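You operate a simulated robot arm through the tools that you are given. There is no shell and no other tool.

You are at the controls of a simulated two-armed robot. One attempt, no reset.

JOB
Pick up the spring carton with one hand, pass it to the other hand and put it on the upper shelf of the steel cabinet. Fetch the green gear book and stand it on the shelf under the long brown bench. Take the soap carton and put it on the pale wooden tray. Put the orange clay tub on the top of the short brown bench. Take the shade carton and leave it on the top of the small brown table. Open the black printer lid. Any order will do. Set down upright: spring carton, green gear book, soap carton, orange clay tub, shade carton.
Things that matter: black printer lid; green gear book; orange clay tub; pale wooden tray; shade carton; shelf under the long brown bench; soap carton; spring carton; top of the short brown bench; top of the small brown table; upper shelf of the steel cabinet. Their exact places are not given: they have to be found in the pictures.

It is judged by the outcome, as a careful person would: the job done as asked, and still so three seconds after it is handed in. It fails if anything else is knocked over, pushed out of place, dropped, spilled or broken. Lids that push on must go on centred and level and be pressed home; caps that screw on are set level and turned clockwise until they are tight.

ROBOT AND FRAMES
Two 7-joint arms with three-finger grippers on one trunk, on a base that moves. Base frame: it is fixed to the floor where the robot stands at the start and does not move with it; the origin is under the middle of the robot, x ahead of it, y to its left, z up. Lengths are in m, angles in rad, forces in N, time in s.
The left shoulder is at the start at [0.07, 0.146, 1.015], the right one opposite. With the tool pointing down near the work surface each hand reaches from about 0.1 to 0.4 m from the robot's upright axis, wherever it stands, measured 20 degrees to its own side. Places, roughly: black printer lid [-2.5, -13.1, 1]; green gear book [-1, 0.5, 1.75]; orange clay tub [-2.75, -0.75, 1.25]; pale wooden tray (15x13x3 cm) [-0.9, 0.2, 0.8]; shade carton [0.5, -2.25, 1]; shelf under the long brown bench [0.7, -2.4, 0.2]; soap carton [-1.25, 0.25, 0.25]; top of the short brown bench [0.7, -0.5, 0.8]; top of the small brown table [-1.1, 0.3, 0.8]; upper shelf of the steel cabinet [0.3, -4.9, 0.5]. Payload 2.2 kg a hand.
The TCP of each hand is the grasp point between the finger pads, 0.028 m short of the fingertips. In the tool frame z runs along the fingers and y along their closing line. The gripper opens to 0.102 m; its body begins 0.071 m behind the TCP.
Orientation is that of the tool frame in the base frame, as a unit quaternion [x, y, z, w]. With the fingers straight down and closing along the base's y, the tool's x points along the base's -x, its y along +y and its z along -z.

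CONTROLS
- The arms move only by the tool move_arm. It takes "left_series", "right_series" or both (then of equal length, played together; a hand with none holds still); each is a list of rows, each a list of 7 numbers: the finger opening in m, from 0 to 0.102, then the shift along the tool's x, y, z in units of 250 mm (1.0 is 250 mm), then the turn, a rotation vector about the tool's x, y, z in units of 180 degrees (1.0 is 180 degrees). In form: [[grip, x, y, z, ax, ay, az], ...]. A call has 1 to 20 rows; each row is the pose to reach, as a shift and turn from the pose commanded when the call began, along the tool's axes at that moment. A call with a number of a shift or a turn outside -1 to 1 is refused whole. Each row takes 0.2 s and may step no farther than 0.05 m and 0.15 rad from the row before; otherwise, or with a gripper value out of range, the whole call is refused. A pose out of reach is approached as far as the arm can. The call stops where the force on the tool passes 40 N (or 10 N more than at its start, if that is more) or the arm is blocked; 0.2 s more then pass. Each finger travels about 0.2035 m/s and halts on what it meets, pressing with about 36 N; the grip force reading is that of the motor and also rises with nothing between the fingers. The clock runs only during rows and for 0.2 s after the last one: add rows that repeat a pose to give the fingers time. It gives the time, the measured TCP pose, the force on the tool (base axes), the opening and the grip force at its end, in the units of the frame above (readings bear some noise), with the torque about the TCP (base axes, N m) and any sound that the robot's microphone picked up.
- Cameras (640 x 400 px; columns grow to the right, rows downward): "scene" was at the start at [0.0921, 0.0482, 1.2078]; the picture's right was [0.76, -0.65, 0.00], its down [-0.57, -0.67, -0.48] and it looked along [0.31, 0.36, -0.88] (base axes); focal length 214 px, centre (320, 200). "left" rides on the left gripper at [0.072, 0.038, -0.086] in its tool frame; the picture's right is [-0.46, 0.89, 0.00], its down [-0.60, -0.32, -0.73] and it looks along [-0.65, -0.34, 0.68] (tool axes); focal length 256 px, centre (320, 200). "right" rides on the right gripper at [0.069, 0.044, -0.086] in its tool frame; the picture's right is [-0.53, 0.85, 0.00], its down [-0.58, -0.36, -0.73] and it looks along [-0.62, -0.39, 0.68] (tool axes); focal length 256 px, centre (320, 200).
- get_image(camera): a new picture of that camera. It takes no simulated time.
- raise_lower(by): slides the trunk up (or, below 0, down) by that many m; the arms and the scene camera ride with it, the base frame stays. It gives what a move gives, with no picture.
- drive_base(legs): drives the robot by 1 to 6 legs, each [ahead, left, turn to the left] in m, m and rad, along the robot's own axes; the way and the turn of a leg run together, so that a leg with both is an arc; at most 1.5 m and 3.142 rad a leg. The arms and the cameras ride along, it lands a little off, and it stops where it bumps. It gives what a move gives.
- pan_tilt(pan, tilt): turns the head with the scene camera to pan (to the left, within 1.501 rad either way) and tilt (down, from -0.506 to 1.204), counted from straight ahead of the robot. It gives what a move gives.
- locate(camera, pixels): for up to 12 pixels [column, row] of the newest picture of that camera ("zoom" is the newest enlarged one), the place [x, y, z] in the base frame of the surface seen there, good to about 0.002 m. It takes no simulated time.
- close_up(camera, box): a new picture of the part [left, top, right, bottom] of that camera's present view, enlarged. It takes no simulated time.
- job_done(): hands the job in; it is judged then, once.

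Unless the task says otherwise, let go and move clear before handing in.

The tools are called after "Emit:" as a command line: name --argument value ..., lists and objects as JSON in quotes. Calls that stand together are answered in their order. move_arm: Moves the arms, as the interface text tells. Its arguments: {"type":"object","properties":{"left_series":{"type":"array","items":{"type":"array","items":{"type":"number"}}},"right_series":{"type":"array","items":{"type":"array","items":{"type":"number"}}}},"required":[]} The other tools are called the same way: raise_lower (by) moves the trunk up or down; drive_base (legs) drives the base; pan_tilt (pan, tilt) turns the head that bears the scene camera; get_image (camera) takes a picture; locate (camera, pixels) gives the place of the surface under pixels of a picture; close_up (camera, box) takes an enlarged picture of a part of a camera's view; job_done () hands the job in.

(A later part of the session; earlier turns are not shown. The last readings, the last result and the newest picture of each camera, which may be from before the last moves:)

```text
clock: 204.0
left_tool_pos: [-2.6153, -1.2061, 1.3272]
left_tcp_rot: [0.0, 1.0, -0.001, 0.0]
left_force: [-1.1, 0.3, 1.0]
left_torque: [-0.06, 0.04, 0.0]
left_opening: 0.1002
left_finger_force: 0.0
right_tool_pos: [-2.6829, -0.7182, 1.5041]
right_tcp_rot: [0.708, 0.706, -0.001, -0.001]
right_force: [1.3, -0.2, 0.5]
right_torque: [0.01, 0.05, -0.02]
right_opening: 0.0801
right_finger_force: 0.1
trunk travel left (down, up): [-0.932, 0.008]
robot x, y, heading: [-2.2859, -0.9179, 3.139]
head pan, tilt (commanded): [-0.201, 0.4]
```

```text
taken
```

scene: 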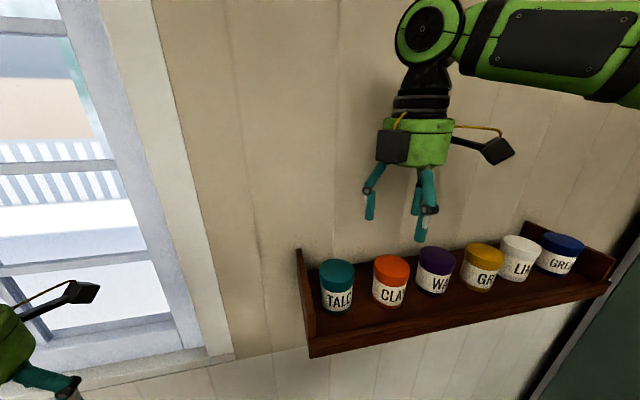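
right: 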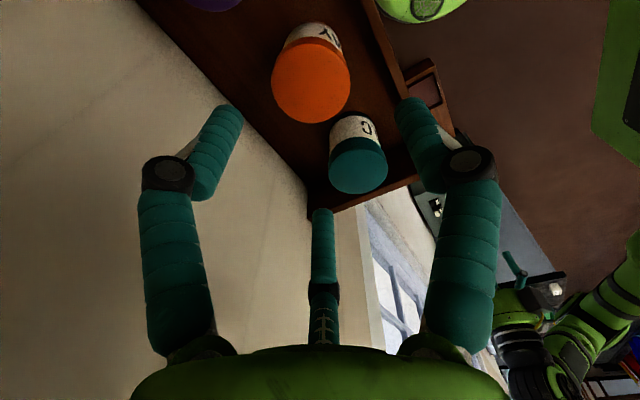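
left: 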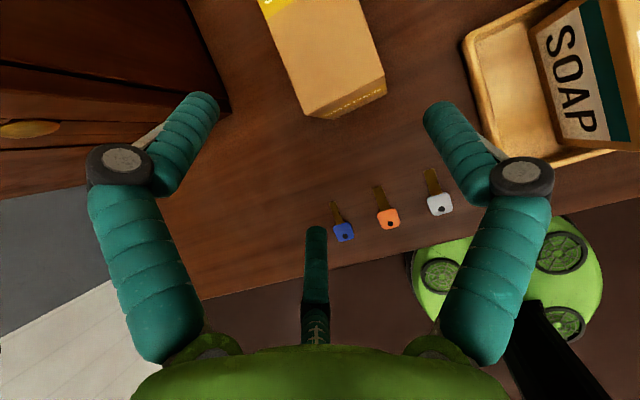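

Emit:
locate --camera "right" --pixels '[[311, 82], [275, 82], [347, 82], [311, 45], [311, 118], [358, 165], [320, 60]]'

Emit:
close_up --camera "scene" --box '[290, 150, 470, 330]'

Emit:
locate --camera "zoom" --pixels '[[226, 252], [187, 255], [267, 250], [226, 232], [226, 270], [100, 265], [330, 240]]'

```text
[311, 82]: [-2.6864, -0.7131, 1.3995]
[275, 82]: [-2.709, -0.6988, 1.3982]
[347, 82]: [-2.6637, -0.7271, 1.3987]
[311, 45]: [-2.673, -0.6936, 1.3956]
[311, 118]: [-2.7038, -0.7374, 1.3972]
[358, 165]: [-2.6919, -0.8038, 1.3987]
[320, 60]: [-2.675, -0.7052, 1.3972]
```

```text
2.22 times, centred on (380, 240) of scene
```

zoom: 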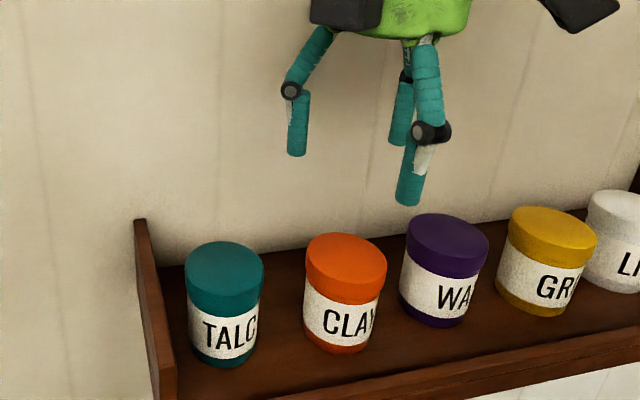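

```text
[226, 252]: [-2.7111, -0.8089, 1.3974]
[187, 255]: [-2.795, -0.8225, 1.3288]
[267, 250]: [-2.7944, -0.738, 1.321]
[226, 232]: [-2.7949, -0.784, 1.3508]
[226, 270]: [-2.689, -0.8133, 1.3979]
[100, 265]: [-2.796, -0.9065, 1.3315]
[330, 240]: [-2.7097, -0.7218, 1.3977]
```

Emit:
locate --camera "zoom" --pixels '[[309, 258], [384, 262], [345, 237], [348, 276], [347, 256], [325, 240], [370, 272], [345, 285], [345, 345]]'

Emit:
close_up --camera "right" --box '[240, 10, 400, 210]'

```text
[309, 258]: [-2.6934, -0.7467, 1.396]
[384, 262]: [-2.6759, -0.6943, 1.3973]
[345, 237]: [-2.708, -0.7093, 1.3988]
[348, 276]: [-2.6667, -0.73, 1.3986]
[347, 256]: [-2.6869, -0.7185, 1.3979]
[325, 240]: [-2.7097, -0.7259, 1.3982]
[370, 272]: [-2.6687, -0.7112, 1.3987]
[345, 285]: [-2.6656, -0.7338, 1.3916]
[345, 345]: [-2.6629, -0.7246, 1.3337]
```

```text
2.00 times, centred on (320, 110) of right
```

zoom: 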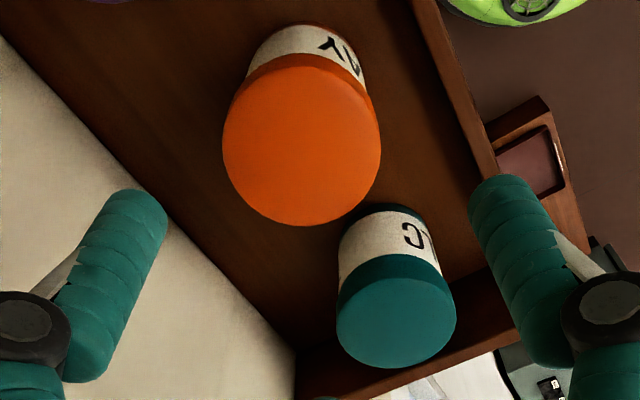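

CLAY centre ≈[−2.6875, −0.7185]. Shift 4.5 mm forward and descend to grip height with opening 0.08.

Emit:
move_arm --right_series '[[0.08, 0, -0.018, 0, 0, 0, 0], [0.08, 0, -0.018, 0.12, 0, 0, 0], [0.08, 0, -0.018, 0.24, 0, 0, 0], [0.08, 0, -0.018, 0.32, 0, 0, 0]]'

Emit:
get_image --camera "right"

Emit:
close_up --camera "scene" --box '[290, 150, 470, 330]'

```text
clock: 205.0
left_tool_pos: [-2.6183, -1.2043, 1.326]
left_tcp_rot: [0.0, 1.0, -0.001, 0.002]
left_force: [0.8, 0.2, -0.4]
left_torque: [0.02, -0.03, -0.01]
left_opening: 0.0999
left_finger_force: 0.1
right_tool_pos: [-2.6917, -0.7181, 1.4207]
right_tcp_rot: [0.708, 0.706, 0.0, 0.0]
right_force: [0.3, -0.1, -0.1]
right_torque: [-0.02, -0.02, 0.05]
right_opening: 0.0797
right_finger_force: 0.2
trunk travel left (down, up): [-0.932, 0.008]
robot x, y, heading: [-2.2893, -0.9163, 3.142]
head pan, tilt (commanded): [-0.201, 0.4]
```

```text
taken
```

right: 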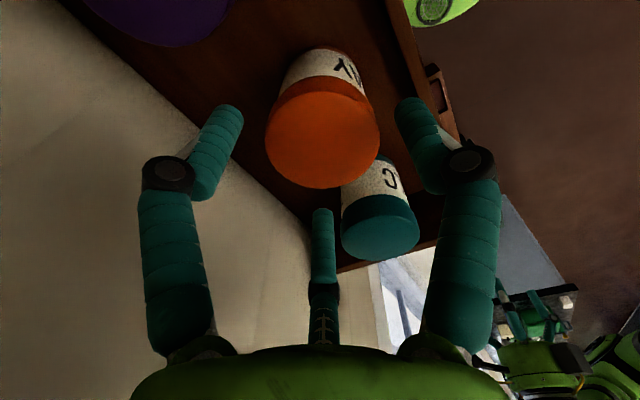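

```text
2.22 times, centred on (380, 240) of scene
```

zoom: 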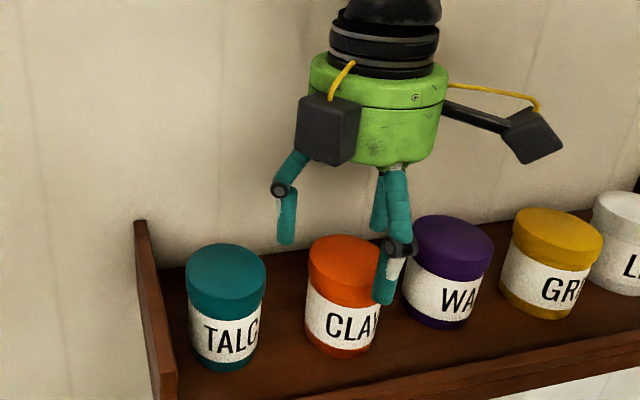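

Emit:
locate --camera "right" --pixels '[[322, 133], [270, 130], [375, 130], [322, 80], [322, 185], [300, 170], [360, 100]]'

Emit:
close_up --camera "right" --box '[220, 30, 440, 230]'

```text
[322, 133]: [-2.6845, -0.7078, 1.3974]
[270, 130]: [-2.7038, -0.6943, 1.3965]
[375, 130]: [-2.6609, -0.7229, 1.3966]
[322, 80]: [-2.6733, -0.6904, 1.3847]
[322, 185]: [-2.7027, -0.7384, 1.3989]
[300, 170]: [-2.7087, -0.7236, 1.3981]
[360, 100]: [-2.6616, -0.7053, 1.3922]
```

```text
2.00 times, centred on (330, 130) of right
```

zoom: 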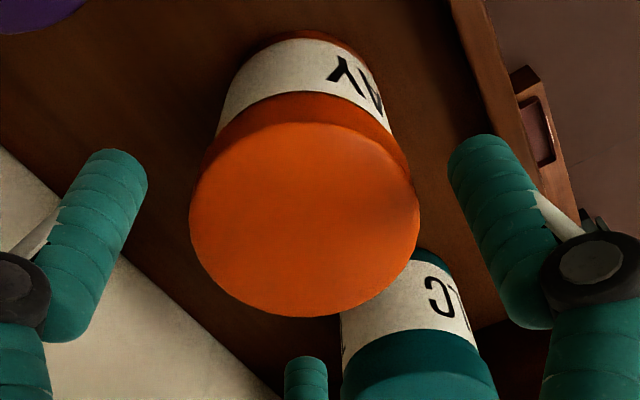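

Estimates put the lid centre at about [−2.6865, −0.7175]; I'll shift back 5 mm and descend the last 4 cm.

Emit:
move_arm --right_series '[[0.08, 0, 0.02, 0, 0, 0, 0], [0.08, 0, 0.02, 0.08, 0, 0, 0], [0.08, 0, 0.02, 0.163, 0, 0, 0]]'

Emit:
get_image --camera "right"

Emit:
close_up --camera "scene" --box '[290, 150, 470, 330]'

```text
clock: 205.8
left_tool_pos: [-2.6188, -1.2054, 1.3261]
left_tcp_rot: [0.0, 1.0, -0.001, 0.002]
left_force: [0.4, -1.2, -0.8]
left_torque: [-0.02, 0.0, 0.03]
left_opening: 0.1
left_finger_force: 0.0
right_tool_pos: [-2.6877, -0.7185, 1.38]
right_tcp_rot: [0.708, 0.706, -0.001, -0.001]
right_force: [-0.7, 0.1, -0.9]
right_torque: [-0.01, -0.05, -0.01]
right_opening: 0.0802
right_finger_force: 0.1
trunk travel left (down, up): [-0.932, 0.008]
robot x, y, heading: [-2.2889, -0.9179, 3.141]
head pan, tilt (commanded): [-0.201, 0.4]
```

```text
taken
```

right: 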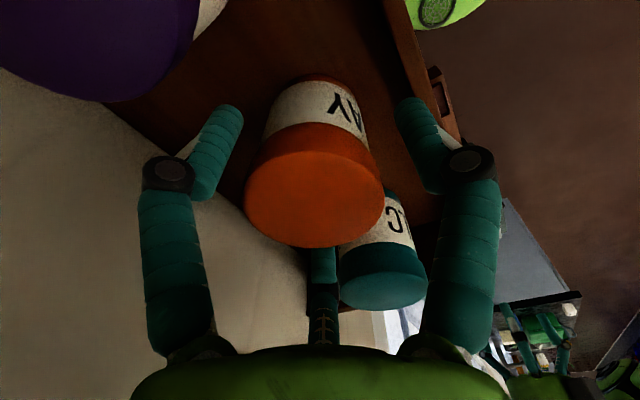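

```text
2.22 times, centred on (380, 240) of scene
```

zoom: 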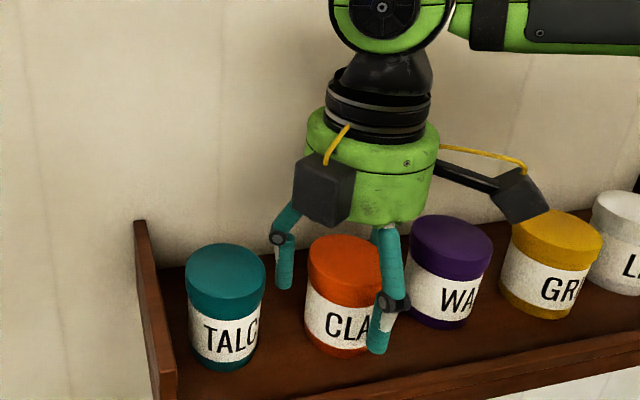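

The lid is within the three fingers. Closing.

Emit:
move_arm --right_series '[[0.065, 0, 0, 0, 0, 0, 0], [0.05, 0, 0, 0, 0, 0, 0], [0.04, 0, 0, 0, 0, 0, 0], [0.04, 0, 0, 0, 0, 0, 0]]'

Emit:
get_image --camera "right"

Emit:
close_up --camera "scene" --box '[290, 150, 470, 330]'

```text
clock: 206.8
left_tool_pos: [-2.6182, -1.2049, 1.3259]
left_tcp_rot: [0.0, 1.0, -0.002, 0.002]
left_force: [-0.2, 0.1, 0.8]
left_torque: [0.01, -0.02, -0.01]
left_opening: 0.1001
left_finger_force: 0.0
right_tool_pos: [-2.6863, -0.719, 1.3819]
right_tcp_rot: [0.709, 0.705, -0.001, 0.0]
right_force: [-0.1, 0.8, 2.6]
right_torque: [-0.04, 0.04, 0.03]
right_opening: 0.0597
right_finger_force: 15.0
trunk travel left (down, up): [-0.932, 0.008]
robot x, y, heading: [-2.288, -0.9167, 3.139]
head pan, tilt (commanded): [-0.201, 0.4]
```

```text
taken
```

right: 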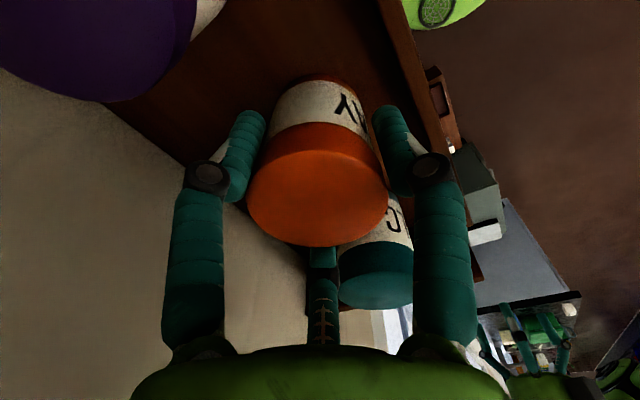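

```text
2.22 times, centred on (380, 240) of scene
```

zoom: 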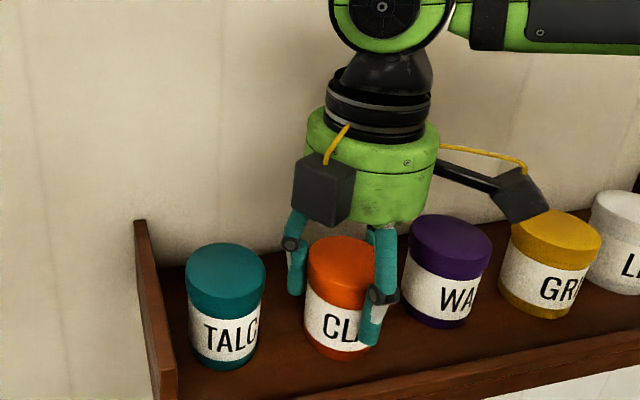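

Contact at 0.060 opening. I'll let the grip build up, then lift 10 cm straight up.

Emit:
move_arm --right_series '[[0.04, 0, 0, 0, 0, 0, 0], [0.04, 0, 0, 0, 0, 0, 0], [0.04, 0, 0, -0.04, 0, 0, 0], [0.04, 0, 0, -0.12, 0, 0, 0], [0.04, 0, 0, -0.22, 0, 0, 0], [0.04, 0, 0, -0.34, 0, 0, 0]]'

Emit:
get_image --camera "right"

Emit:
close_up --camera "scene" --box '[290, 120, 470, 330]'

```text
clock: 208.2
left_tool_pos: [-2.6185, -1.2062, 1.3263]
left_tcp_rot: [0.0, 1.0, -0.001, 0.002]
left_force: [-0.3, -0.3, 0.4]
left_torque: [0.0, 0.01, 0.03]
left_opening: 0.0997
left_finger_force: 0.0
right_tool_pos: [-2.6863, -0.7194, 1.4655]
right_tcp_rot: [0.708, 0.707, -0.001, 0.0]
right_force: [-0.3, 0.4, -1.9]
right_torque: [-0.03, -0.02, -0.01]
right_opening: 0.0588
right_finger_force: 36.1
trunk travel left (down, up): [-0.932, 0.008]
robot x, y, heading: [-2.291, -0.9132, 3.141]
head pan, tilt (commanded): [-0.201, 0.4]
```

```text
taken
```

right: 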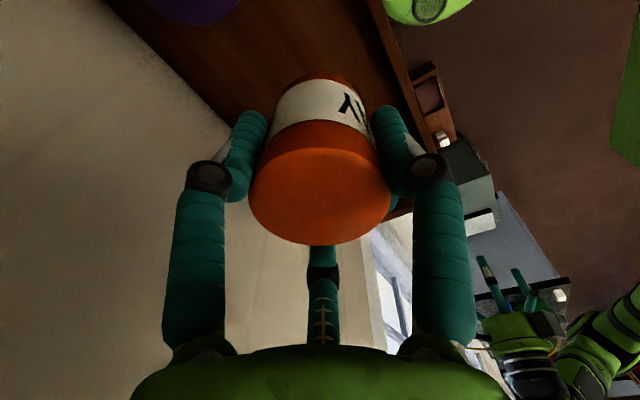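

```text
1.90 times, centred on (380, 225) of scene
```

zoom: 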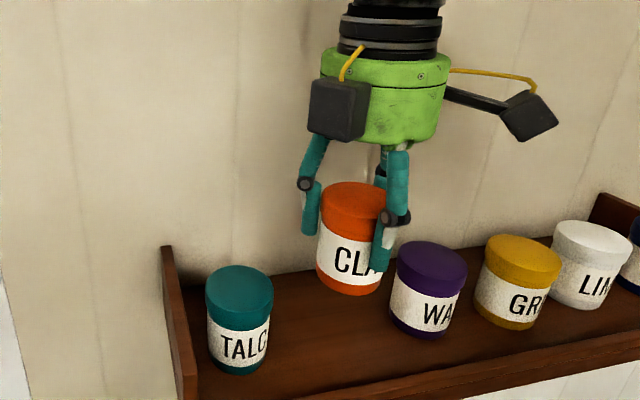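

Tub lifted cleanly. I'll raise a little more, back away and survey the short bench top for a free spot.

Emit:
move_arm --right_series '[[0.04, 0, 0, -0.1, 0, 0, 0], [0.04, 0, 0, -0.2, 0, 0, 0]]'

Emit:
drive_base --legs '[[-1.0, 0, 0], [-0.4, 0, 0]]'

Emit:
get_image --camera "right"

```text
clock: 208.8
left_tool_pos: [-2.6187, -1.2057, 1.3255]
left_tcp_rot: [0.0, 1.0, -0.001, 0.002]
left_force: [-1.2, -0.2, -0.5]
left_torque: [-0.02, 0.0, -0.01]
left_opening: 0.0999
left_finger_force: 0.0
right_tool_pos: [-2.6859, -0.7194, 1.5176]
right_tcp_rot: [0.708, 0.706, 0.001, 0.0]
right_force: [-0.1, 0.0, -2.3]
right_torque: [0.02, -0.02, -0.01]
right_opening: 0.0585
right_finger_force: 36.2
trunk travel left (down, up): [-0.932, 0.008]
robot x, y, heading: [-2.287, -0.9118, 3.138]
head pan, tilt (commanded): [-0.201, 0.4]
```

```text
clock: 216.0
left_tool_pos: [-1.2462, -1.2179, 1.3248]
left_tcp_rot: [0.012, 1.0, -0.001, 0.004]
left_force: [-0.4, 0.3, -0.3]
left_torque: [0.02, -0.01, -0.01]
left_opening: 0.1001
left_finger_force: 0.1
right_tool_pos: [-1.304, -0.7305, 1.5154]
right_tcp_rot: [0.716, 0.698, 0.001, 0.001]
right_force: [-0.8, -0.3, -3.1]
right_torque: [-0.01, -0.02, 0.02]
right_opening: 0.0586
right_finger_force: 36.1
trunk travel left (down, up): [-0.932, 0.008]
robot x, y, heading: [-0.9092, -0.9373, 3.119]
head pan, tilt (commanded): [-0.201, 0.4]
```

```text
taken
```

right: 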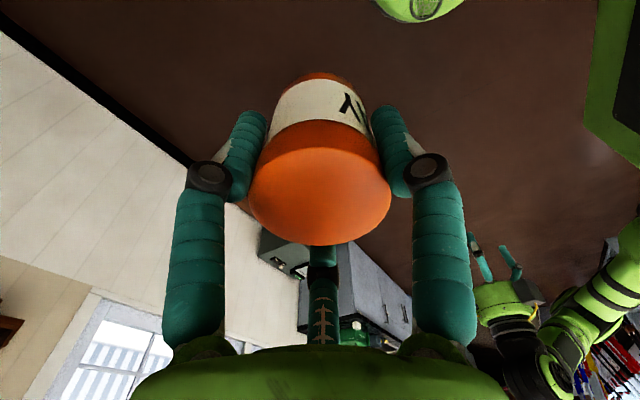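

Turning around to face the short bench and surveying its top.

Emit:
drive_base --legs '[[0, 0, -1.56], [0, 0, -1.56]]'

Emit:
pan_tilt --pan 0.15 --tilt 0.5

Emit:
get_image --camera "scene"

```text
clock: 224.1
left_tool_pos: [-0.5613, -0.662, 1.3257]
left_tcp_rot: [1.0, -0.022, -0.003, -0.001]
left_force: [0.4, -0.1, 0.1]
left_torque: [-0.02, 0.0, 0.02]
left_opening: 0.0999
left_finger_force: 0.0
right_tool_pos: [-0.5159, -1.1514, 1.5158]
right_tcp_rot: [-0.69, 0.723, 0.0, 0.001]
right_force: [0.4, 0.0, -2.2]
right_torque: [-0.05, -0.01, 0.01]
right_opening: 0.0584
right_finger_force: 36.7
trunk travel left (down, up): [-0.932, 0.008]
robot x, y, heading: [-0.907, -0.9393, -0.049]
head pan, tilt (commanded): [-0.201, 0.4]
```

```text
clock: 224.9
left_tool_pos: [-0.5631, -0.6635, 1.3265]
left_tcp_rot: [1.0, -0.022, -0.003, -0.001]
left_force: [-0.3, -0.3, -0.7]
left_torque: [-0.01, -0.01, 0.0]
left_opening: 0.1
left_finger_force: 0.0
right_tool_pos: [-0.5163, -1.1525, 1.5157]
right_tcp_rot: [-0.691, 0.723, 0.0, 0.0]
right_force: [-0.1, 0.9, -2.2]
right_torque: [0.03, 0.01, -0.01]
right_opening: 0.0584
right_finger_force: 36.2
trunk travel left (down, up): [-0.932, 0.008]
robot x, y, heading: [-0.9102, -0.9363, -0.05]
head pan, tilt (commanded): [0.15, 0.499]
```

```text
taken
```

scene: 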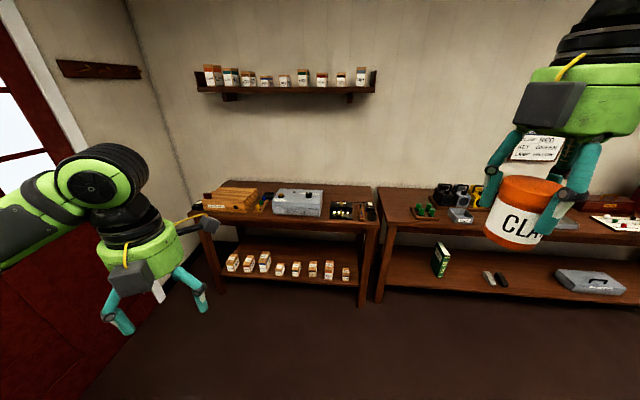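

Emit:
close_up --camera "scene" --box '[195, 170, 385, 260]'

Emit:
locate --camera "zoom" --pixels '[[300, 130], [420, 90], [440, 130], [540, 150], [590, 180], [250, 160], [60, 130], [330, 80], [480, 80], [30, 100], [575, 110], [600, 120]]'

Emit:
close_up --camera "scene" --box '[390, 220, 520, 300]'

```text
3.37 times, centred on (290, 215) of scene
```

zoom: 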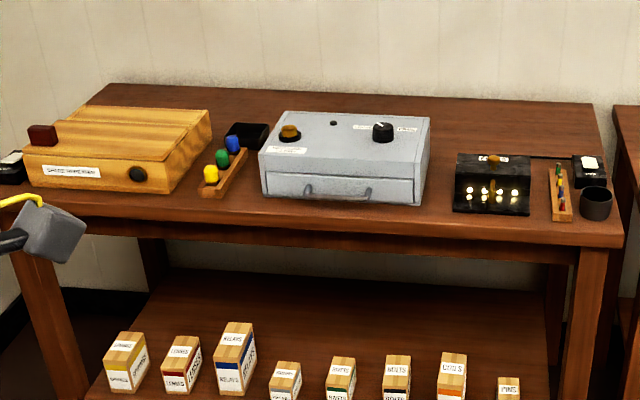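

```text
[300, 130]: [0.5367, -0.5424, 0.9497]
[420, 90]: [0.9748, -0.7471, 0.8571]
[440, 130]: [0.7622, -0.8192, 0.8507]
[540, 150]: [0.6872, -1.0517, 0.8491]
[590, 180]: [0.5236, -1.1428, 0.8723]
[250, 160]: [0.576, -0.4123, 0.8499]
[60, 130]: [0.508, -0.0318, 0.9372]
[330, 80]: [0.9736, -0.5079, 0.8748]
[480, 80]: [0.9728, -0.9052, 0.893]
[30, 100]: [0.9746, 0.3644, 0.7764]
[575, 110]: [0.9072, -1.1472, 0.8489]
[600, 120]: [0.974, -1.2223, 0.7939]
```

```text
4.92 times, centred on (455, 260) of scene
```

zoom: 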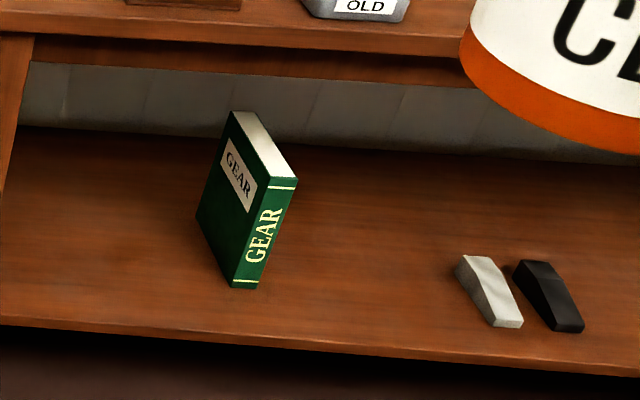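

The book is fine. For the tub I need a free spot on the short bench; I'll measure the strips and gaps between items.

Emit:
close_up --camera "scene" --box '[250, 180, 385, 250]'

Emit:
locate --camera "zoom" --pixels '[[180, 105], [180, 140], [320, 113], [320, 145], [362, 120], [372, 125], [405, 70], [450, 50], [470, 125], [470, 155], [100, 110], [560, 60]]'

```text
4.74 times, centred on (318, 215) of scene
```

zoom: 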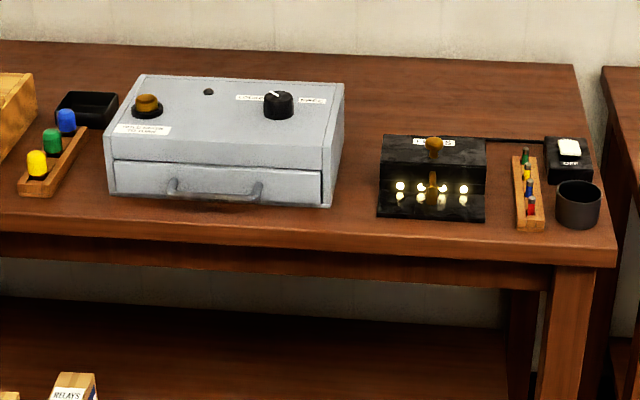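

```text
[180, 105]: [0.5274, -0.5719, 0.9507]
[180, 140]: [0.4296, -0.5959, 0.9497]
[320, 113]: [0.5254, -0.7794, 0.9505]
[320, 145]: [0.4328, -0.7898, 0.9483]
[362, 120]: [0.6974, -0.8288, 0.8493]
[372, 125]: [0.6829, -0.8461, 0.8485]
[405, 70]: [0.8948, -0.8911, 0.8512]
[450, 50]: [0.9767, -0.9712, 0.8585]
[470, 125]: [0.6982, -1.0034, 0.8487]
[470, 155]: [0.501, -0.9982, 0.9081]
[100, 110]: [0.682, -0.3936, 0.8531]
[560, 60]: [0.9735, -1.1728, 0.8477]
```

Emit:
locate --camera "zoom" --pixels '[[340, 200], [356, 200], [372, 200], [356, 160], [356, 230], [430, 228], [430, 236], [383, 140], [342, 140], [500, 190], [500, 225], [545, 225]]'

Emit:
locate --camera "zoom" --pixels '[[378, 205], [384, 180], [345, 120], [330, 195], [90, 180], [60, 200], [110, 195], [40, 130], [75, 150], [20, 215], [90, 215], [140, 215]]'

```text
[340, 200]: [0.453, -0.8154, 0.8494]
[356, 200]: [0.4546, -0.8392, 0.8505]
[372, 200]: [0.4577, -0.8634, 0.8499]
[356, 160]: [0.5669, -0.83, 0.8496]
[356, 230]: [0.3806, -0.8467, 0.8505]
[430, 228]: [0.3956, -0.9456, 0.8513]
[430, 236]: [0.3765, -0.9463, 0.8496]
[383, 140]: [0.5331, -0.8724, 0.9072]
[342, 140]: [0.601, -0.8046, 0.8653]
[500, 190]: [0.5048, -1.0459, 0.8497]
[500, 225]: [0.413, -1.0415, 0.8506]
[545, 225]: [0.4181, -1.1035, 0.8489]
```

```text
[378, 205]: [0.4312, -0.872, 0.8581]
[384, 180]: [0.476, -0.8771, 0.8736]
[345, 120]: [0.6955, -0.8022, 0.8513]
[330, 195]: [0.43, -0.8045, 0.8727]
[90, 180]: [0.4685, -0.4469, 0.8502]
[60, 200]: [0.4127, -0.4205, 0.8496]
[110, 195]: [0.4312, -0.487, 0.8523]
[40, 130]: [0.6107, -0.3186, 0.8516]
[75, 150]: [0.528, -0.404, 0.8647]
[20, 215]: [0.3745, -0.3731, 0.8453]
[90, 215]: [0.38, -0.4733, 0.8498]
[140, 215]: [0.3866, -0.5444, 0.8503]
```

Behind the black panel (x≥0.57, y≈−0.93) the bench top is free. I'll lower the trunk, lift the left hand out of the way, and test extending the right hand forward while still in open space.

Emit:
raise_lower --by -0.3

Emit:
move_arm --left_series '[[0.1, 0, 0, -0.1, 0, 0, 0], [0.1, 0, 0, -0.2, 0, 0, 0], [0.1, 0, 0, -0.3, 0, 0, 0], [0.1, 0, 0, -0.4, 0, 0, 0], [0.1, 0, 0, -0.5, 0, 0, 0], [0.1, 0, 0, -0.6, 0, 0, 0], [0.1, 0, 0, -0.6, 0, 0, 0]]' --right_series '[[0.04, 0, -0.14, 0.04, 0, 0, 0], [0.04, 0, -0.28, 0.08, 0, 0, 0], [0.04, 0, -0.42, 0.12, 0, 0, 0], [0.04, 0, -0.56, 0.16, 0, 0, 0], [0.04, 0, -0.7, 0.2, 0, 0, 0], [0.04, 0, -0.84, 0.24, 0, 0, 0], [0.04, 0, -0.98, 0.28, 0, 0, 0]]'

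Emit:
get_image --camera "scene"

```text
clock: 227.9
left_tool_pos: [-0.5623, -0.6637, 1.0251]
left_tcp_rot: [1.0, -0.022, -0.003, -0.001]
left_force: [0.1, -1.2, -0.1]
left_torque: [-0.01, -0.01, 0.03]
left_opening: 0.0999
left_finger_force: 0.1
right_tool_pos: [-0.5151, -1.1517, 1.2146]
right_tcp_rot: [-0.691, 0.723, 0.0, -0.001]
right_force: [0.5, 0.0, -4.1]
right_torque: [0.02, 0.02, 0.01]
right_opening: 0.0585
right_finger_force: 35.9
trunk travel left (down, up): [-0.632, 0.308]
robot x, y, heading: [-0.9032, -0.9341, -0.043]
head pan, tilt (commanded): [0.15, 0.499]
```

```text
clock: 229.5
left_tool_pos: [-0.5636, -0.6632, 1.1755]
left_tcp_rot: [1.0, -0.021, -0.002, 0.0]
left_force: [0.2, -0.1, -1.0]
left_torque: [0.02, -0.05, -0.01]
left_opening: 0.1
left_finger_force: 0.1
right_tool_pos: [-0.3831, -1.2009, 1.1236]
right_tcp_rot: [-0.691, 0.723, 0.0, 0.0]
right_force: [-0.3, 0.3, -2.5]
right_torque: [-0.03, -0.03, -0.01]
right_opening: 0.0588
right_finger_force: 36.3
right hand out of reach, approached as far as the arm can: row 2, 3, 4, 5, 6, 7
trunk travel left (down, up): [-0.632, 0.308]
robot x, y, heading: [-0.9063, -0.9364, -0.044]
head pan, tilt (commanded): [0.15, 0.499]
```

```text
taken
```

scene: 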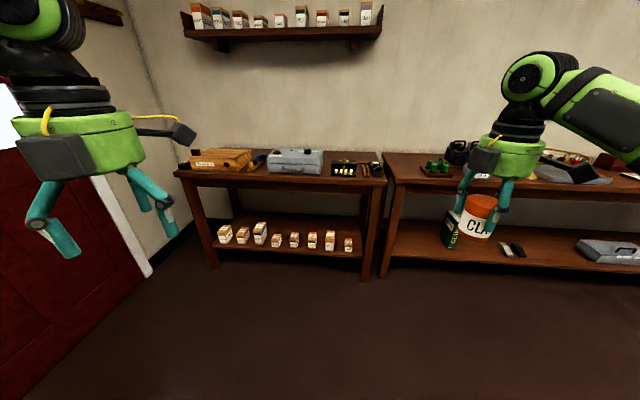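

Max vertical-tool reach here is ~0.53 m; lower down it should be larger. I'll test by lowering the hand 0.2 m in open space.

Emit:
move_arm --right_series '[[0.04, 0, 0, 0.16, 0, 0, 0], [0.04, 0, 0, 0.32, 0, 0, 0], [0.04, 0, 0, 0.48, 0, 0, 0], [0.04, 0, 0, 0.64, 0, 0, 0], [0.04, 0, 0, 0.8, 0, 0, 0]]'

```text
clock: 230.7
left_tool_pos: [-0.562, -0.6635, 1.1754]
left_tcp_rot: [1.0, -0.022, -0.002, -0.002]
left_force: [0.2, -0.3, 0.5]
left_torque: [-0.02, -0.01, -0.01]
left_opening: 0.1001
left_finger_force: 0.0
right_tool_pos: [-0.3836, -1.2022, 0.9259]
right_tcp_rot: [-0.691, 0.723, 0.0, 0.0]
right_force: [-0.3, 0.0, -2.9]
right_torque: [-0.01, 0.04, -0.04]
right_opening: 0.0585
right_finger_force: 35.9
trunk travel left (down, up): [-0.632, 0.308]
robot x, y, heading: [-0.9057, -0.9355, -0.043]
head pan, tilt (commanded): [0.15, 0.499]
```

Reach tops out at 0.534 m with a vertical tool. I'll check the robot base's footprint from a wrist camera to see how close to the bench I can stand.

Emit:
get_image --camera "right"

Emit:
get_image --camera "left"

```text
taken
```

right: 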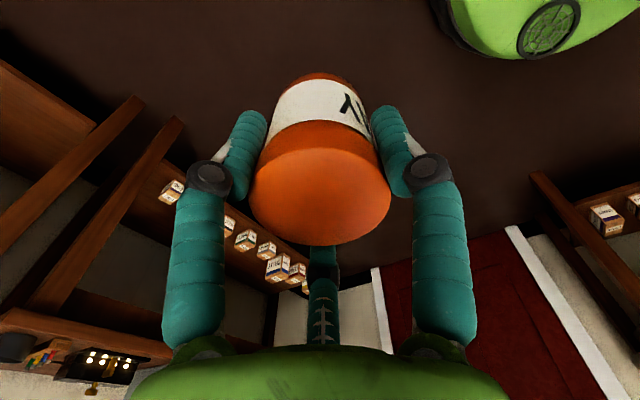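

```text
taken
```

left: 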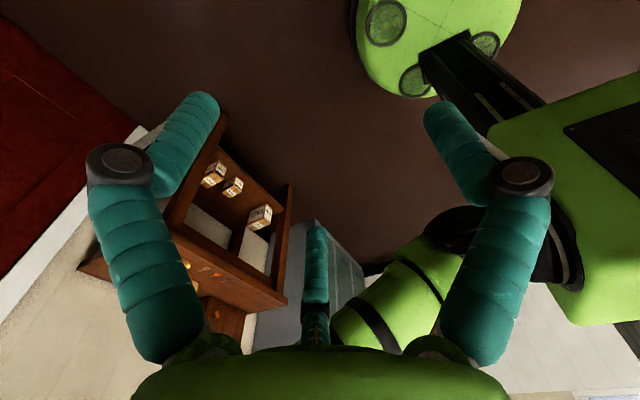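

Emit:
locate --camera "left" --pixels '[[358, 40], [365, 10], [380, 85], [410, 97], [440, 90], [515, 10], [400, 60], [385, 25], [370, 70]]'

Emit:
locate --camera "right" --pixels '[[440, 20], [470, 50], [500, 58], [560, 55], [600, 35], [545, 30], [455, 10], [480, 40]]'

```text
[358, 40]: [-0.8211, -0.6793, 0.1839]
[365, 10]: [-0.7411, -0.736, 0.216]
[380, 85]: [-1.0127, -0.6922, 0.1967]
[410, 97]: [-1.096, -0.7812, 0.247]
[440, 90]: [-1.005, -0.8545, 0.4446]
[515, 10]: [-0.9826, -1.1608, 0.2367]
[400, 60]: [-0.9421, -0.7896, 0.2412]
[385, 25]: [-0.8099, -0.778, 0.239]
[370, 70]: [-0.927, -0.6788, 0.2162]
```

```text
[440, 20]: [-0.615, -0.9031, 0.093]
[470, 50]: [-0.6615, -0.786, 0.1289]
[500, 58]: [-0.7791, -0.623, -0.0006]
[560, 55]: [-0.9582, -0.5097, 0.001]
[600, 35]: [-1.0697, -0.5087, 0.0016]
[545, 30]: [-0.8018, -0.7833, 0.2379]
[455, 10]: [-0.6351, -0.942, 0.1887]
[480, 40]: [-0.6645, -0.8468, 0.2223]
```

The base is ~0.30 m in radius and ~0.24 m tall. I'll measure the short bench's shelf edge and legs to see how near I can stand.

Emit:
close_up --camera "scene" --box '[170, 140, 400, 290]'

Emit:
locate --camera "zoom" --pixels '[[250, 303], [250, 312], [350, 308], [430, 305], [560, 350], [110, 330], [300, 290], [460, 285], [560, 130], [300, 112], [260, 320], [570, 250]]'

```text
2.67 times, centred on (285, 215) of scene
```

zoom: 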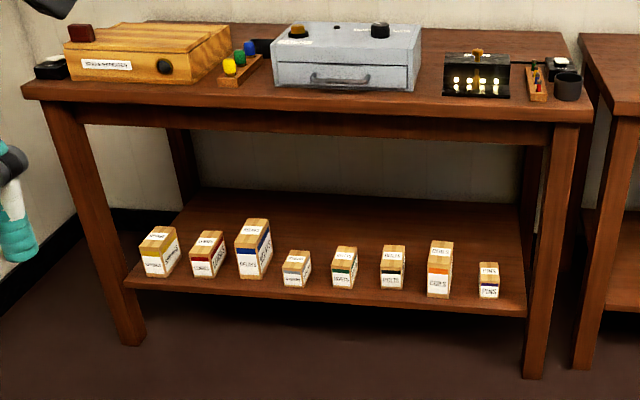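

```text
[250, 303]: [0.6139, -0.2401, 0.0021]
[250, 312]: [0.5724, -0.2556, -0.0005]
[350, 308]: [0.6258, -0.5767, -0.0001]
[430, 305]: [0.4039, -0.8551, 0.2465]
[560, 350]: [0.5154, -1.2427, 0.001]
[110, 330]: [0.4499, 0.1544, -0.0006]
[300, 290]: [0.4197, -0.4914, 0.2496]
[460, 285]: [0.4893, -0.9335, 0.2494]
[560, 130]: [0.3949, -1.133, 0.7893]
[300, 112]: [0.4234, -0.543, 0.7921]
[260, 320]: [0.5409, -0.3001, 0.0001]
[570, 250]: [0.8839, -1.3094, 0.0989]
```

Shelf edge is x≈0.40, so I can stand at x≈0.07. I'll bring the right hand to a reachable extended pose at z≈1.1, fix heading, and move to a standoff.

Emit:
move_arm --right_series '[[0.04, 0, 0.12, -0.16, 0, 0, 0], [0.04, 0, 0.24, -0.32, 0, 0, 0], [0.04, 0, 0.36, -0.48, 0, 0, 0], [0.04, 0, 0.5, -0.64, 0, 0, 0], [0.04, 0, 0.5, -0.64, 0, 0, 0]]'

Emit:
drive_base --legs '[[0, 0, 0.044], [0.55, 0.26, 0]]'

Emit:
pan_tilt --pan -0.2 --tilt 0.6

Emit:
get_image --camera "scene"

Emit:
get_image --camera "right"

```text
refused: row 4 steps farther than a row can; nothing moved
```

```text
clock: 234.5
left_tool_pos: [-0.0245, -0.3933, 1.1759]
left_tcp_rot: [1.0, 0.001, -0.002, -0.002]
left_force: [-0.4, -0.5, 0.2]
left_torque: [0.02, 0.01, -0.01]
left_opening: 0.1002
left_finger_force: 0.0
right_tool_pos: [0.1779, -0.9234, 0.9263]
right_tcp_rot: [-0.706, 0.708, -0.001, 0.001]
right_force: [0.5, -0.5, -3.0]
right_torque: [0.0, -0.01, -0.04]
right_opening: 0.0586
right_finger_force: 36.0
trunk travel left (down, up): [-0.632, 0.308]
robot x, y, heading: [-0.3512, -0.6809, -0.003]
head pan, tilt (commanded): [0.15, 0.499]
```

```text
clock: 235.4
left_tool_pos: [-0.0237, -0.3921, 1.1758]
left_tcp_rot: [1.0, 0.0, -0.002, -0.001]
left_force: [-0.3, -0.2, 0.1]
left_torque: [-0.01, 0.0, 0.02]
left_opening: 0.1
left_finger_force: 0.0
right_tool_pos: [0.1787, -0.9241, 0.9263]
right_tcp_rot: [-0.707, 0.707, 0.0, -0.001]
right_force: [-0.2, -0.5, -2.4]
right_torque: [-0.04, 0.0, -0.03]
right_opening: 0.0586
right_finger_force: 36.3
trunk travel left (down, up): [-0.632, 0.308]
robot x, y, heading: [-0.3515, -0.6837, -0.003]
head pan, tilt (commanded): [-0.201, 0.6]
```

```text
taken
```

scene: 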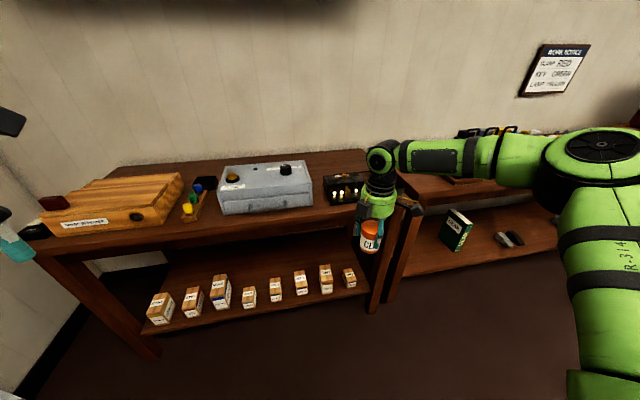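

```text
taken
```

right: 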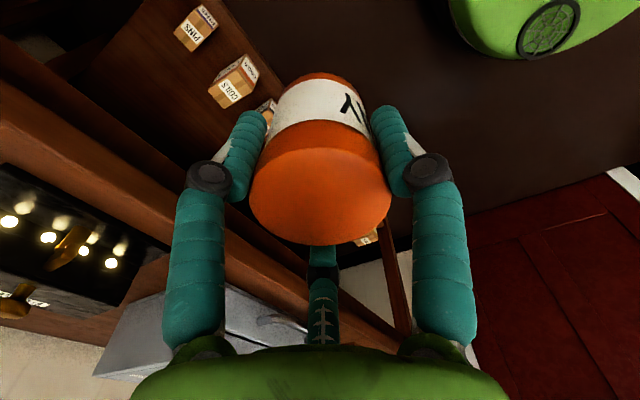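

The arm call was refused (row step too big); the drive was fine. Redo the lift with smaller steps.

Emit:
move_arm --right_series '[[0.04, 0, 0.09, -0.12, 0, 0, 0], [0.04, 0, 0.18, -0.24, 0, 0, 0], [0.04, 0, 0.27, -0.36, 0, 0, 0], [0.04, 0, 0.36, -0.48, 0, 0, 0], [0.04, 0, 0.45, -0.6, 0, 0, 0], [0.04, 0, 0.45, -0.68, 0, 0, 0]]'

Emit:
close_up --camera "scene" --box '[200, 130, 420, 260]'

```text
clock: 236.8
left_tool_pos: [-0.0244, -0.3924, 1.1765]
left_tcp_rot: [1.0, 0.001, -0.002, -0.001]
left_force: [0.0, 0.1, 0.0]
left_torque: [-0.02, 0.02, -0.04]
left_opening: 0.0999
left_finger_force: 0.0
right_tool_pos: [0.0666, -0.924, 1.098]
right_tcp_rot: [-0.706, 0.708, 0.0, 0.001]
right_force: [0.6, -0.2, -2.4]
right_torque: [0.01, 0.04, -0.02]
right_opening: 0.0583
right_finger_force: 36.4
trunk travel left (down, up): [-0.632, 0.308]
robot x, y, heading: [-0.3526, -0.6833, -0.004]
head pan, tilt (commanded): [-0.201, 0.6]
```

```text
2.91 times, centred on (310, 195) of scene
```

zoom: 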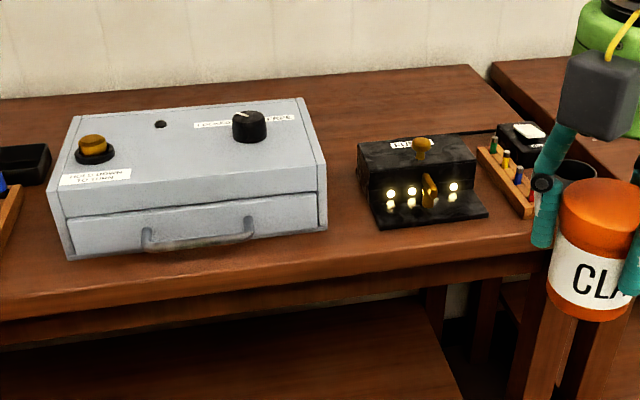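

Now I'll measure the panel's back edge and the free area behind it.

Emit:
locate --camera "zoom" --pixels '[[365, 145], [470, 138], [360, 185], [475, 165], [425, 148], [340, 180], [330, 140], [345, 130], [420, 120], [310, 120], [265, 120], [380, 225]]'

```text
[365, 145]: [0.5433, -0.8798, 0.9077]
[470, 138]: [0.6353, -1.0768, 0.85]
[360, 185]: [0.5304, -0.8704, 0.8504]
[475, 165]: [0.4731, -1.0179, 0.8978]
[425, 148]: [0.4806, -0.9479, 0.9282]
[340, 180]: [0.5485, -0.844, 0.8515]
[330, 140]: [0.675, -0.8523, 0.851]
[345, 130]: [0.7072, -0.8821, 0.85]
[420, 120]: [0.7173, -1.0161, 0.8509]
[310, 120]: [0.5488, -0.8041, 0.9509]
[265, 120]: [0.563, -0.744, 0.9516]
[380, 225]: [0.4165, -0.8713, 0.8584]
```

Free area confirmed behind the panel (back edge x≈0.55). Drive forward to x≈0.075 with the tub high above the bench items.

Emit:
drive_base --legs '[[0.3, 0, 0]]'

Emit:
drive_base --legs '[[0.12, 0, 0]]'

Emit:
pan_tilt --pan -0.35 --tilt 0.7

Emit:
get_image --camera "scene"

```text
clock: 238.8
left_tool_pos: [0.2784, -0.3953, 1.1759]
left_tcp_rot: [1.0, 0.0, -0.002, -0.001]
left_force: [0.2, 0.0, 0.3]
left_torque: [0.01, -0.02, -0.01]
left_opening: 0.1
left_finger_force: 0.1
right_tool_pos: [0.368, -0.9255, 1.0984]
right_tcp_rot: [-0.705, 0.709, -0.001, 0.001]
right_force: [1.7, 0.5, -3.0]
right_torque: [0.01, -0.01, -0.02]
right_opening: 0.0582
right_finger_force: 35.6
trunk travel left (down, up): [-0.632, 0.308]
robot x, y, heading: [-0.0548, -0.6808, -0.003]
head pan, tilt (commanded): [-0.201, 0.6]
```

```text
clock: 240.0
left_tool_pos: [0.3936, -0.3949, 1.1766]
left_tcp_rot: [1.0, 0.0, -0.002, 0.0]
left_force: [0.6, 0.1, 0.4]
left_torque: [0.01, 0.0, -0.03]
left_opening: 0.1
left_finger_force: 0.2
right_tool_pos: [0.482, -0.9269, 1.099]
right_tcp_rot: [-0.706, 0.708, 0.0, 0.001]
right_force: [-0.2, -0.2, -1.6]
right_torque: [-0.02, 0.01, 0.0]
right_opening: 0.0587
right_finger_force: 36.5
trunk travel left (down, up): [-0.632, 0.308]
robot x, y, heading: [0.0619, -0.686, -0.004]
head pan, tilt (commanded): [-0.201, 0.6]
```

```text
clock: 240.7
left_tool_pos: [0.3954, -0.3952, 1.1766]
left_tcp_rot: [1.0, 0.0, -0.001, 0.0]
left_force: [0.2, -0.4, 0.1]
left_torque: [0.02, 0.01, -0.03]
left_opening: 0.1001
left_finger_force: 0.0
right_tool_pos: [0.4852, -0.9257, 1.0991]
right_tcp_rot: [-0.706, 0.708, 0.0, 0.001]
right_force: [0.2, 0.1, -2.5]
right_torque: [0.02, 0.01, 0.0]
right_opening: 0.0585
right_finger_force: 35.9
trunk travel left (down, up): [-0.632, 0.308]
robot x, y, heading: [0.0647, -0.6853, 0.0]
head pan, tilt (commanded): [-0.351, 0.7]
```

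```text
taken
```

scene: 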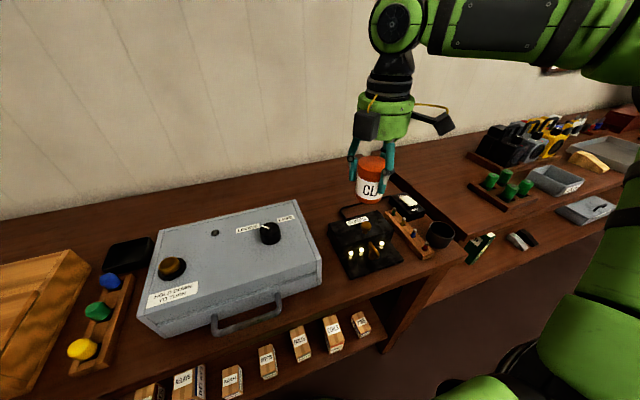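

Extending the right arm forward 0.115 m and 4 cm left, at height.

Emit:
move_arm --right_series '[[0.04, -0.053, -0.153, 0, 0, 0, 0], [0.04, -0.107, -0.307, 0, 0, 0, 0], [0.04, -0.16, -0.46, 0, 0, 0, 0], [0.04, -0.16, -0.48, 0, 0, 0, 0]]'

Emit:
close_up --camera "scene" --box '[200, 60, 460, 290]'

Emit:
get_image --camera "right"

```text
clock: 241.7
left_tool_pos: [0.3928, -0.3934, 1.1764]
left_tcp_rot: [1.0, 0.0, 0.0, 0.0]
left_force: [-0.8, -0.1, -0.1]
left_torque: [-0.03, -0.06, -0.02]
left_opening: 0.1001
left_finger_force: 0.1
right_tool_pos: [0.5867, -0.8903, 1.0987]
right_tcp_rot: [-0.706, 0.709, -0.002, 0.0]
right_force: [-1.0, 0.5, -2.8]
right_torque: [-0.02, 0.02, 0.0]
right_opening: 0.0584
right_finger_force: 36.2
right hand out of reach, approached as far as the arm can: row 3, 4
trunk travel left (down, up): [-0.632, 0.308]
robot x, y, heading: [0.06, -0.6814, -0.004]
head pan, tilt (commanded): [-0.351, 0.7]
```

```text
1.74 times, centred on (330, 175) of scene
```

zoom: 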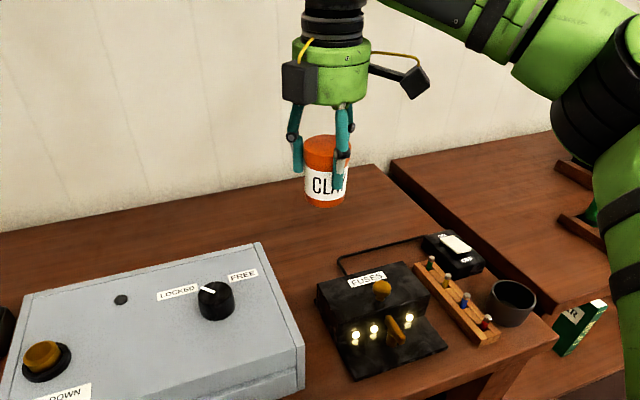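

```text
taken
```

right: 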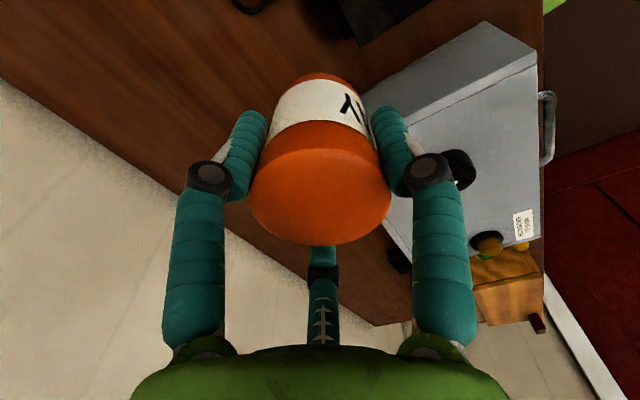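

There's a cable behind the panel; I'll locate it and the tub relative to the bench.

Emit:
locate --camera "zoom" --pixels '[[341, 258], [345, 272], [380, 247], [420, 240], [325, 280], [410, 265], [310, 250], [290, 240], [330, 230], [360, 280], [265, 245], [305, 330]]'

Emit:
close_up --camera "right" --box '[160, 0, 480, 200]'

```text
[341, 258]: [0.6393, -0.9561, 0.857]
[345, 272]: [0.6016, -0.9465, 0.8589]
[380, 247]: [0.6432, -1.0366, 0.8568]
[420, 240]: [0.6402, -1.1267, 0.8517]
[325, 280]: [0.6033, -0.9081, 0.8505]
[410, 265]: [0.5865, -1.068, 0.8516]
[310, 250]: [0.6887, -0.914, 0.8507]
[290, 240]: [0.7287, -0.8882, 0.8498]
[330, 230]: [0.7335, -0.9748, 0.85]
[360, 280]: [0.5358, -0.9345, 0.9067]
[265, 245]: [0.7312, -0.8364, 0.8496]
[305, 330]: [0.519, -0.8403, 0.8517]
```

```text
2.00 times, centred on (320, 100) of right
```

zoom: 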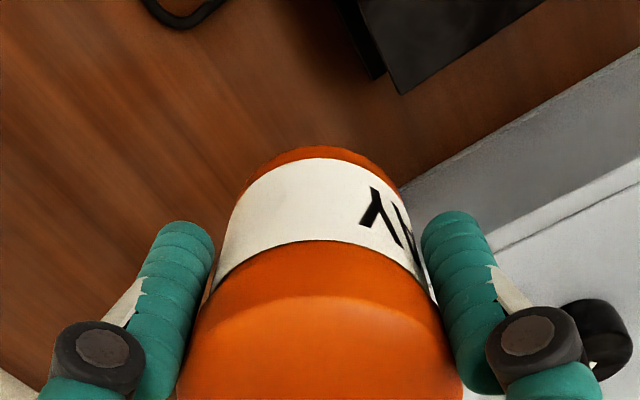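

The cable starts at y≈−0.946, so a spot at about [0.605, −0.86] is clear. I'll nudge the base 15 mm forward and the hand 3 cm left, then lower partway.

Emit:
drive_base --legs '[[0.015, 0, 0]]'

Emit:
move_arm --right_series '[[0.04, -0.06, 0, 0.04, 0, 0, 0], [0.04, -0.12, 0, 0.1, 0, 0, 0], [0.04, -0.12, 0, 0.2, 0, 0, 0], [0.04, -0.12, 0, 0.3, 0, 0, 0], [0.04, -0.12, 0, 0.4, 0, 0, 0]]'

Emit:
close_up --camera "scene" --box '[220, 60, 440, 260]'

Emit:
get_image --camera "right"

```text
clock: 242.5
left_tool_pos: [0.4074, -0.3944, 1.1769]
left_tcp_rot: [1.0, -0.002, 0.0, -0.001]
left_force: [-0.3, 0.2, 1.1]
left_torque: [-0.01, -0.06, 0.01]
left_opening: 0.1001
left_finger_force: 0.1
right_tool_pos: [0.6, -0.8902, 1.0981]
right_tcp_rot: [-0.706, 0.708, -0.001, 0.002]
right_force: [-0.4, -0.4, -2.6]
right_torque: [0.04, -0.02, -0.01]
right_opening: 0.0585
right_finger_force: 36.0
trunk travel left (down, up): [-0.632, 0.308]
robot x, y, heading: [0.0784, -0.686, -0.005]
head pan, tilt (commanded): [-0.351, 0.7]
```

```text
clock: 243.7
left_tool_pos: [0.4099, -0.3963, 1.1761]
left_tcp_rot: [1.0, -0.001, -0.002, -0.001]
left_force: [0.5, 0.2, 0.3]
left_torque: [-0.02, -0.02, -0.01]
left_opening: 0.0998
left_finger_force: 0.0
right_tool_pos: [0.6046, -0.8591, 0.9967]
right_tcp_rot: [-0.706, 0.708, -0.001, 0.0]
right_force: [-0.2, 0.3, -3.4]
right_torque: [-0.03, 0.01, -0.01]
right_opening: 0.0586
right_finger_force: 36.3
right hand out of reach, approached as far as the arm can: row 1, 2
trunk travel left (down, up): [-0.632, 0.308]
robot x, y, heading: [0.0791, -0.6818, -0.002]
head pan, tilt (commanded): [-0.351, 0.7]
```

```text
2.00 times, centred on (330, 160) of scene
```

zoom: 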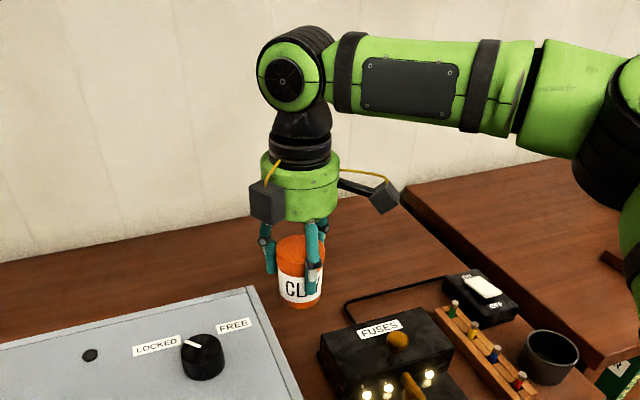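

```text
taken
```

right: 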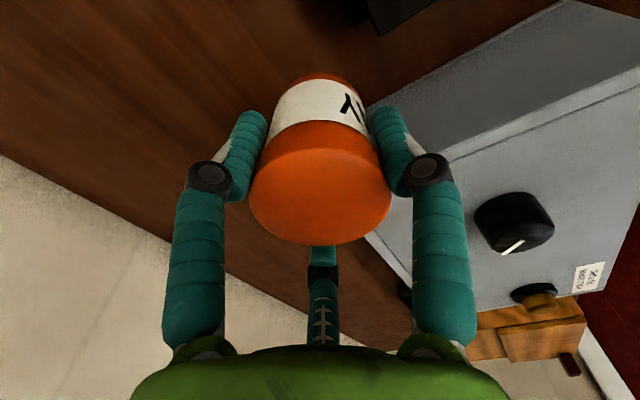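

I must check the hand's camera box against the device's black knob before lowering further.

Emit:
locate --camera "zoom" --pixels '[[203, 342], [222, 345], [203, 375], [185, 350], [268, 205], [255, 215], [282, 215], [265, 225], [300, 303], [315, 290], [245, 290], [330, 340]]'

Emit:
locate --camera "right" --pixels '[[510, 205], [480, 205], [550, 225], [380, 40], [450, 150], [370, 230], [330, 235]]'

```text
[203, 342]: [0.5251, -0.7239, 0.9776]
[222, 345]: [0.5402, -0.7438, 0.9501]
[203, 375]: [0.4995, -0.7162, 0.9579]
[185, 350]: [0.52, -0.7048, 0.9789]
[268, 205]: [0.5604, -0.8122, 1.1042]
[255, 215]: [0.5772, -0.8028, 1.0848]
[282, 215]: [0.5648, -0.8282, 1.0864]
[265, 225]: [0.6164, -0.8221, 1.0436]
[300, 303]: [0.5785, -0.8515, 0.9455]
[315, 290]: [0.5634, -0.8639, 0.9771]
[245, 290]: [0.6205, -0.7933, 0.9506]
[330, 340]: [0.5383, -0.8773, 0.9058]
```

```text
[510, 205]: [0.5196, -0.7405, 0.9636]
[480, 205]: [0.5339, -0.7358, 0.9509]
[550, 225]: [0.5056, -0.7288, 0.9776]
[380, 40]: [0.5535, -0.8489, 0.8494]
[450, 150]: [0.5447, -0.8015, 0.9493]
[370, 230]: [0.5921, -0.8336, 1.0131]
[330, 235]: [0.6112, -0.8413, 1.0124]
```

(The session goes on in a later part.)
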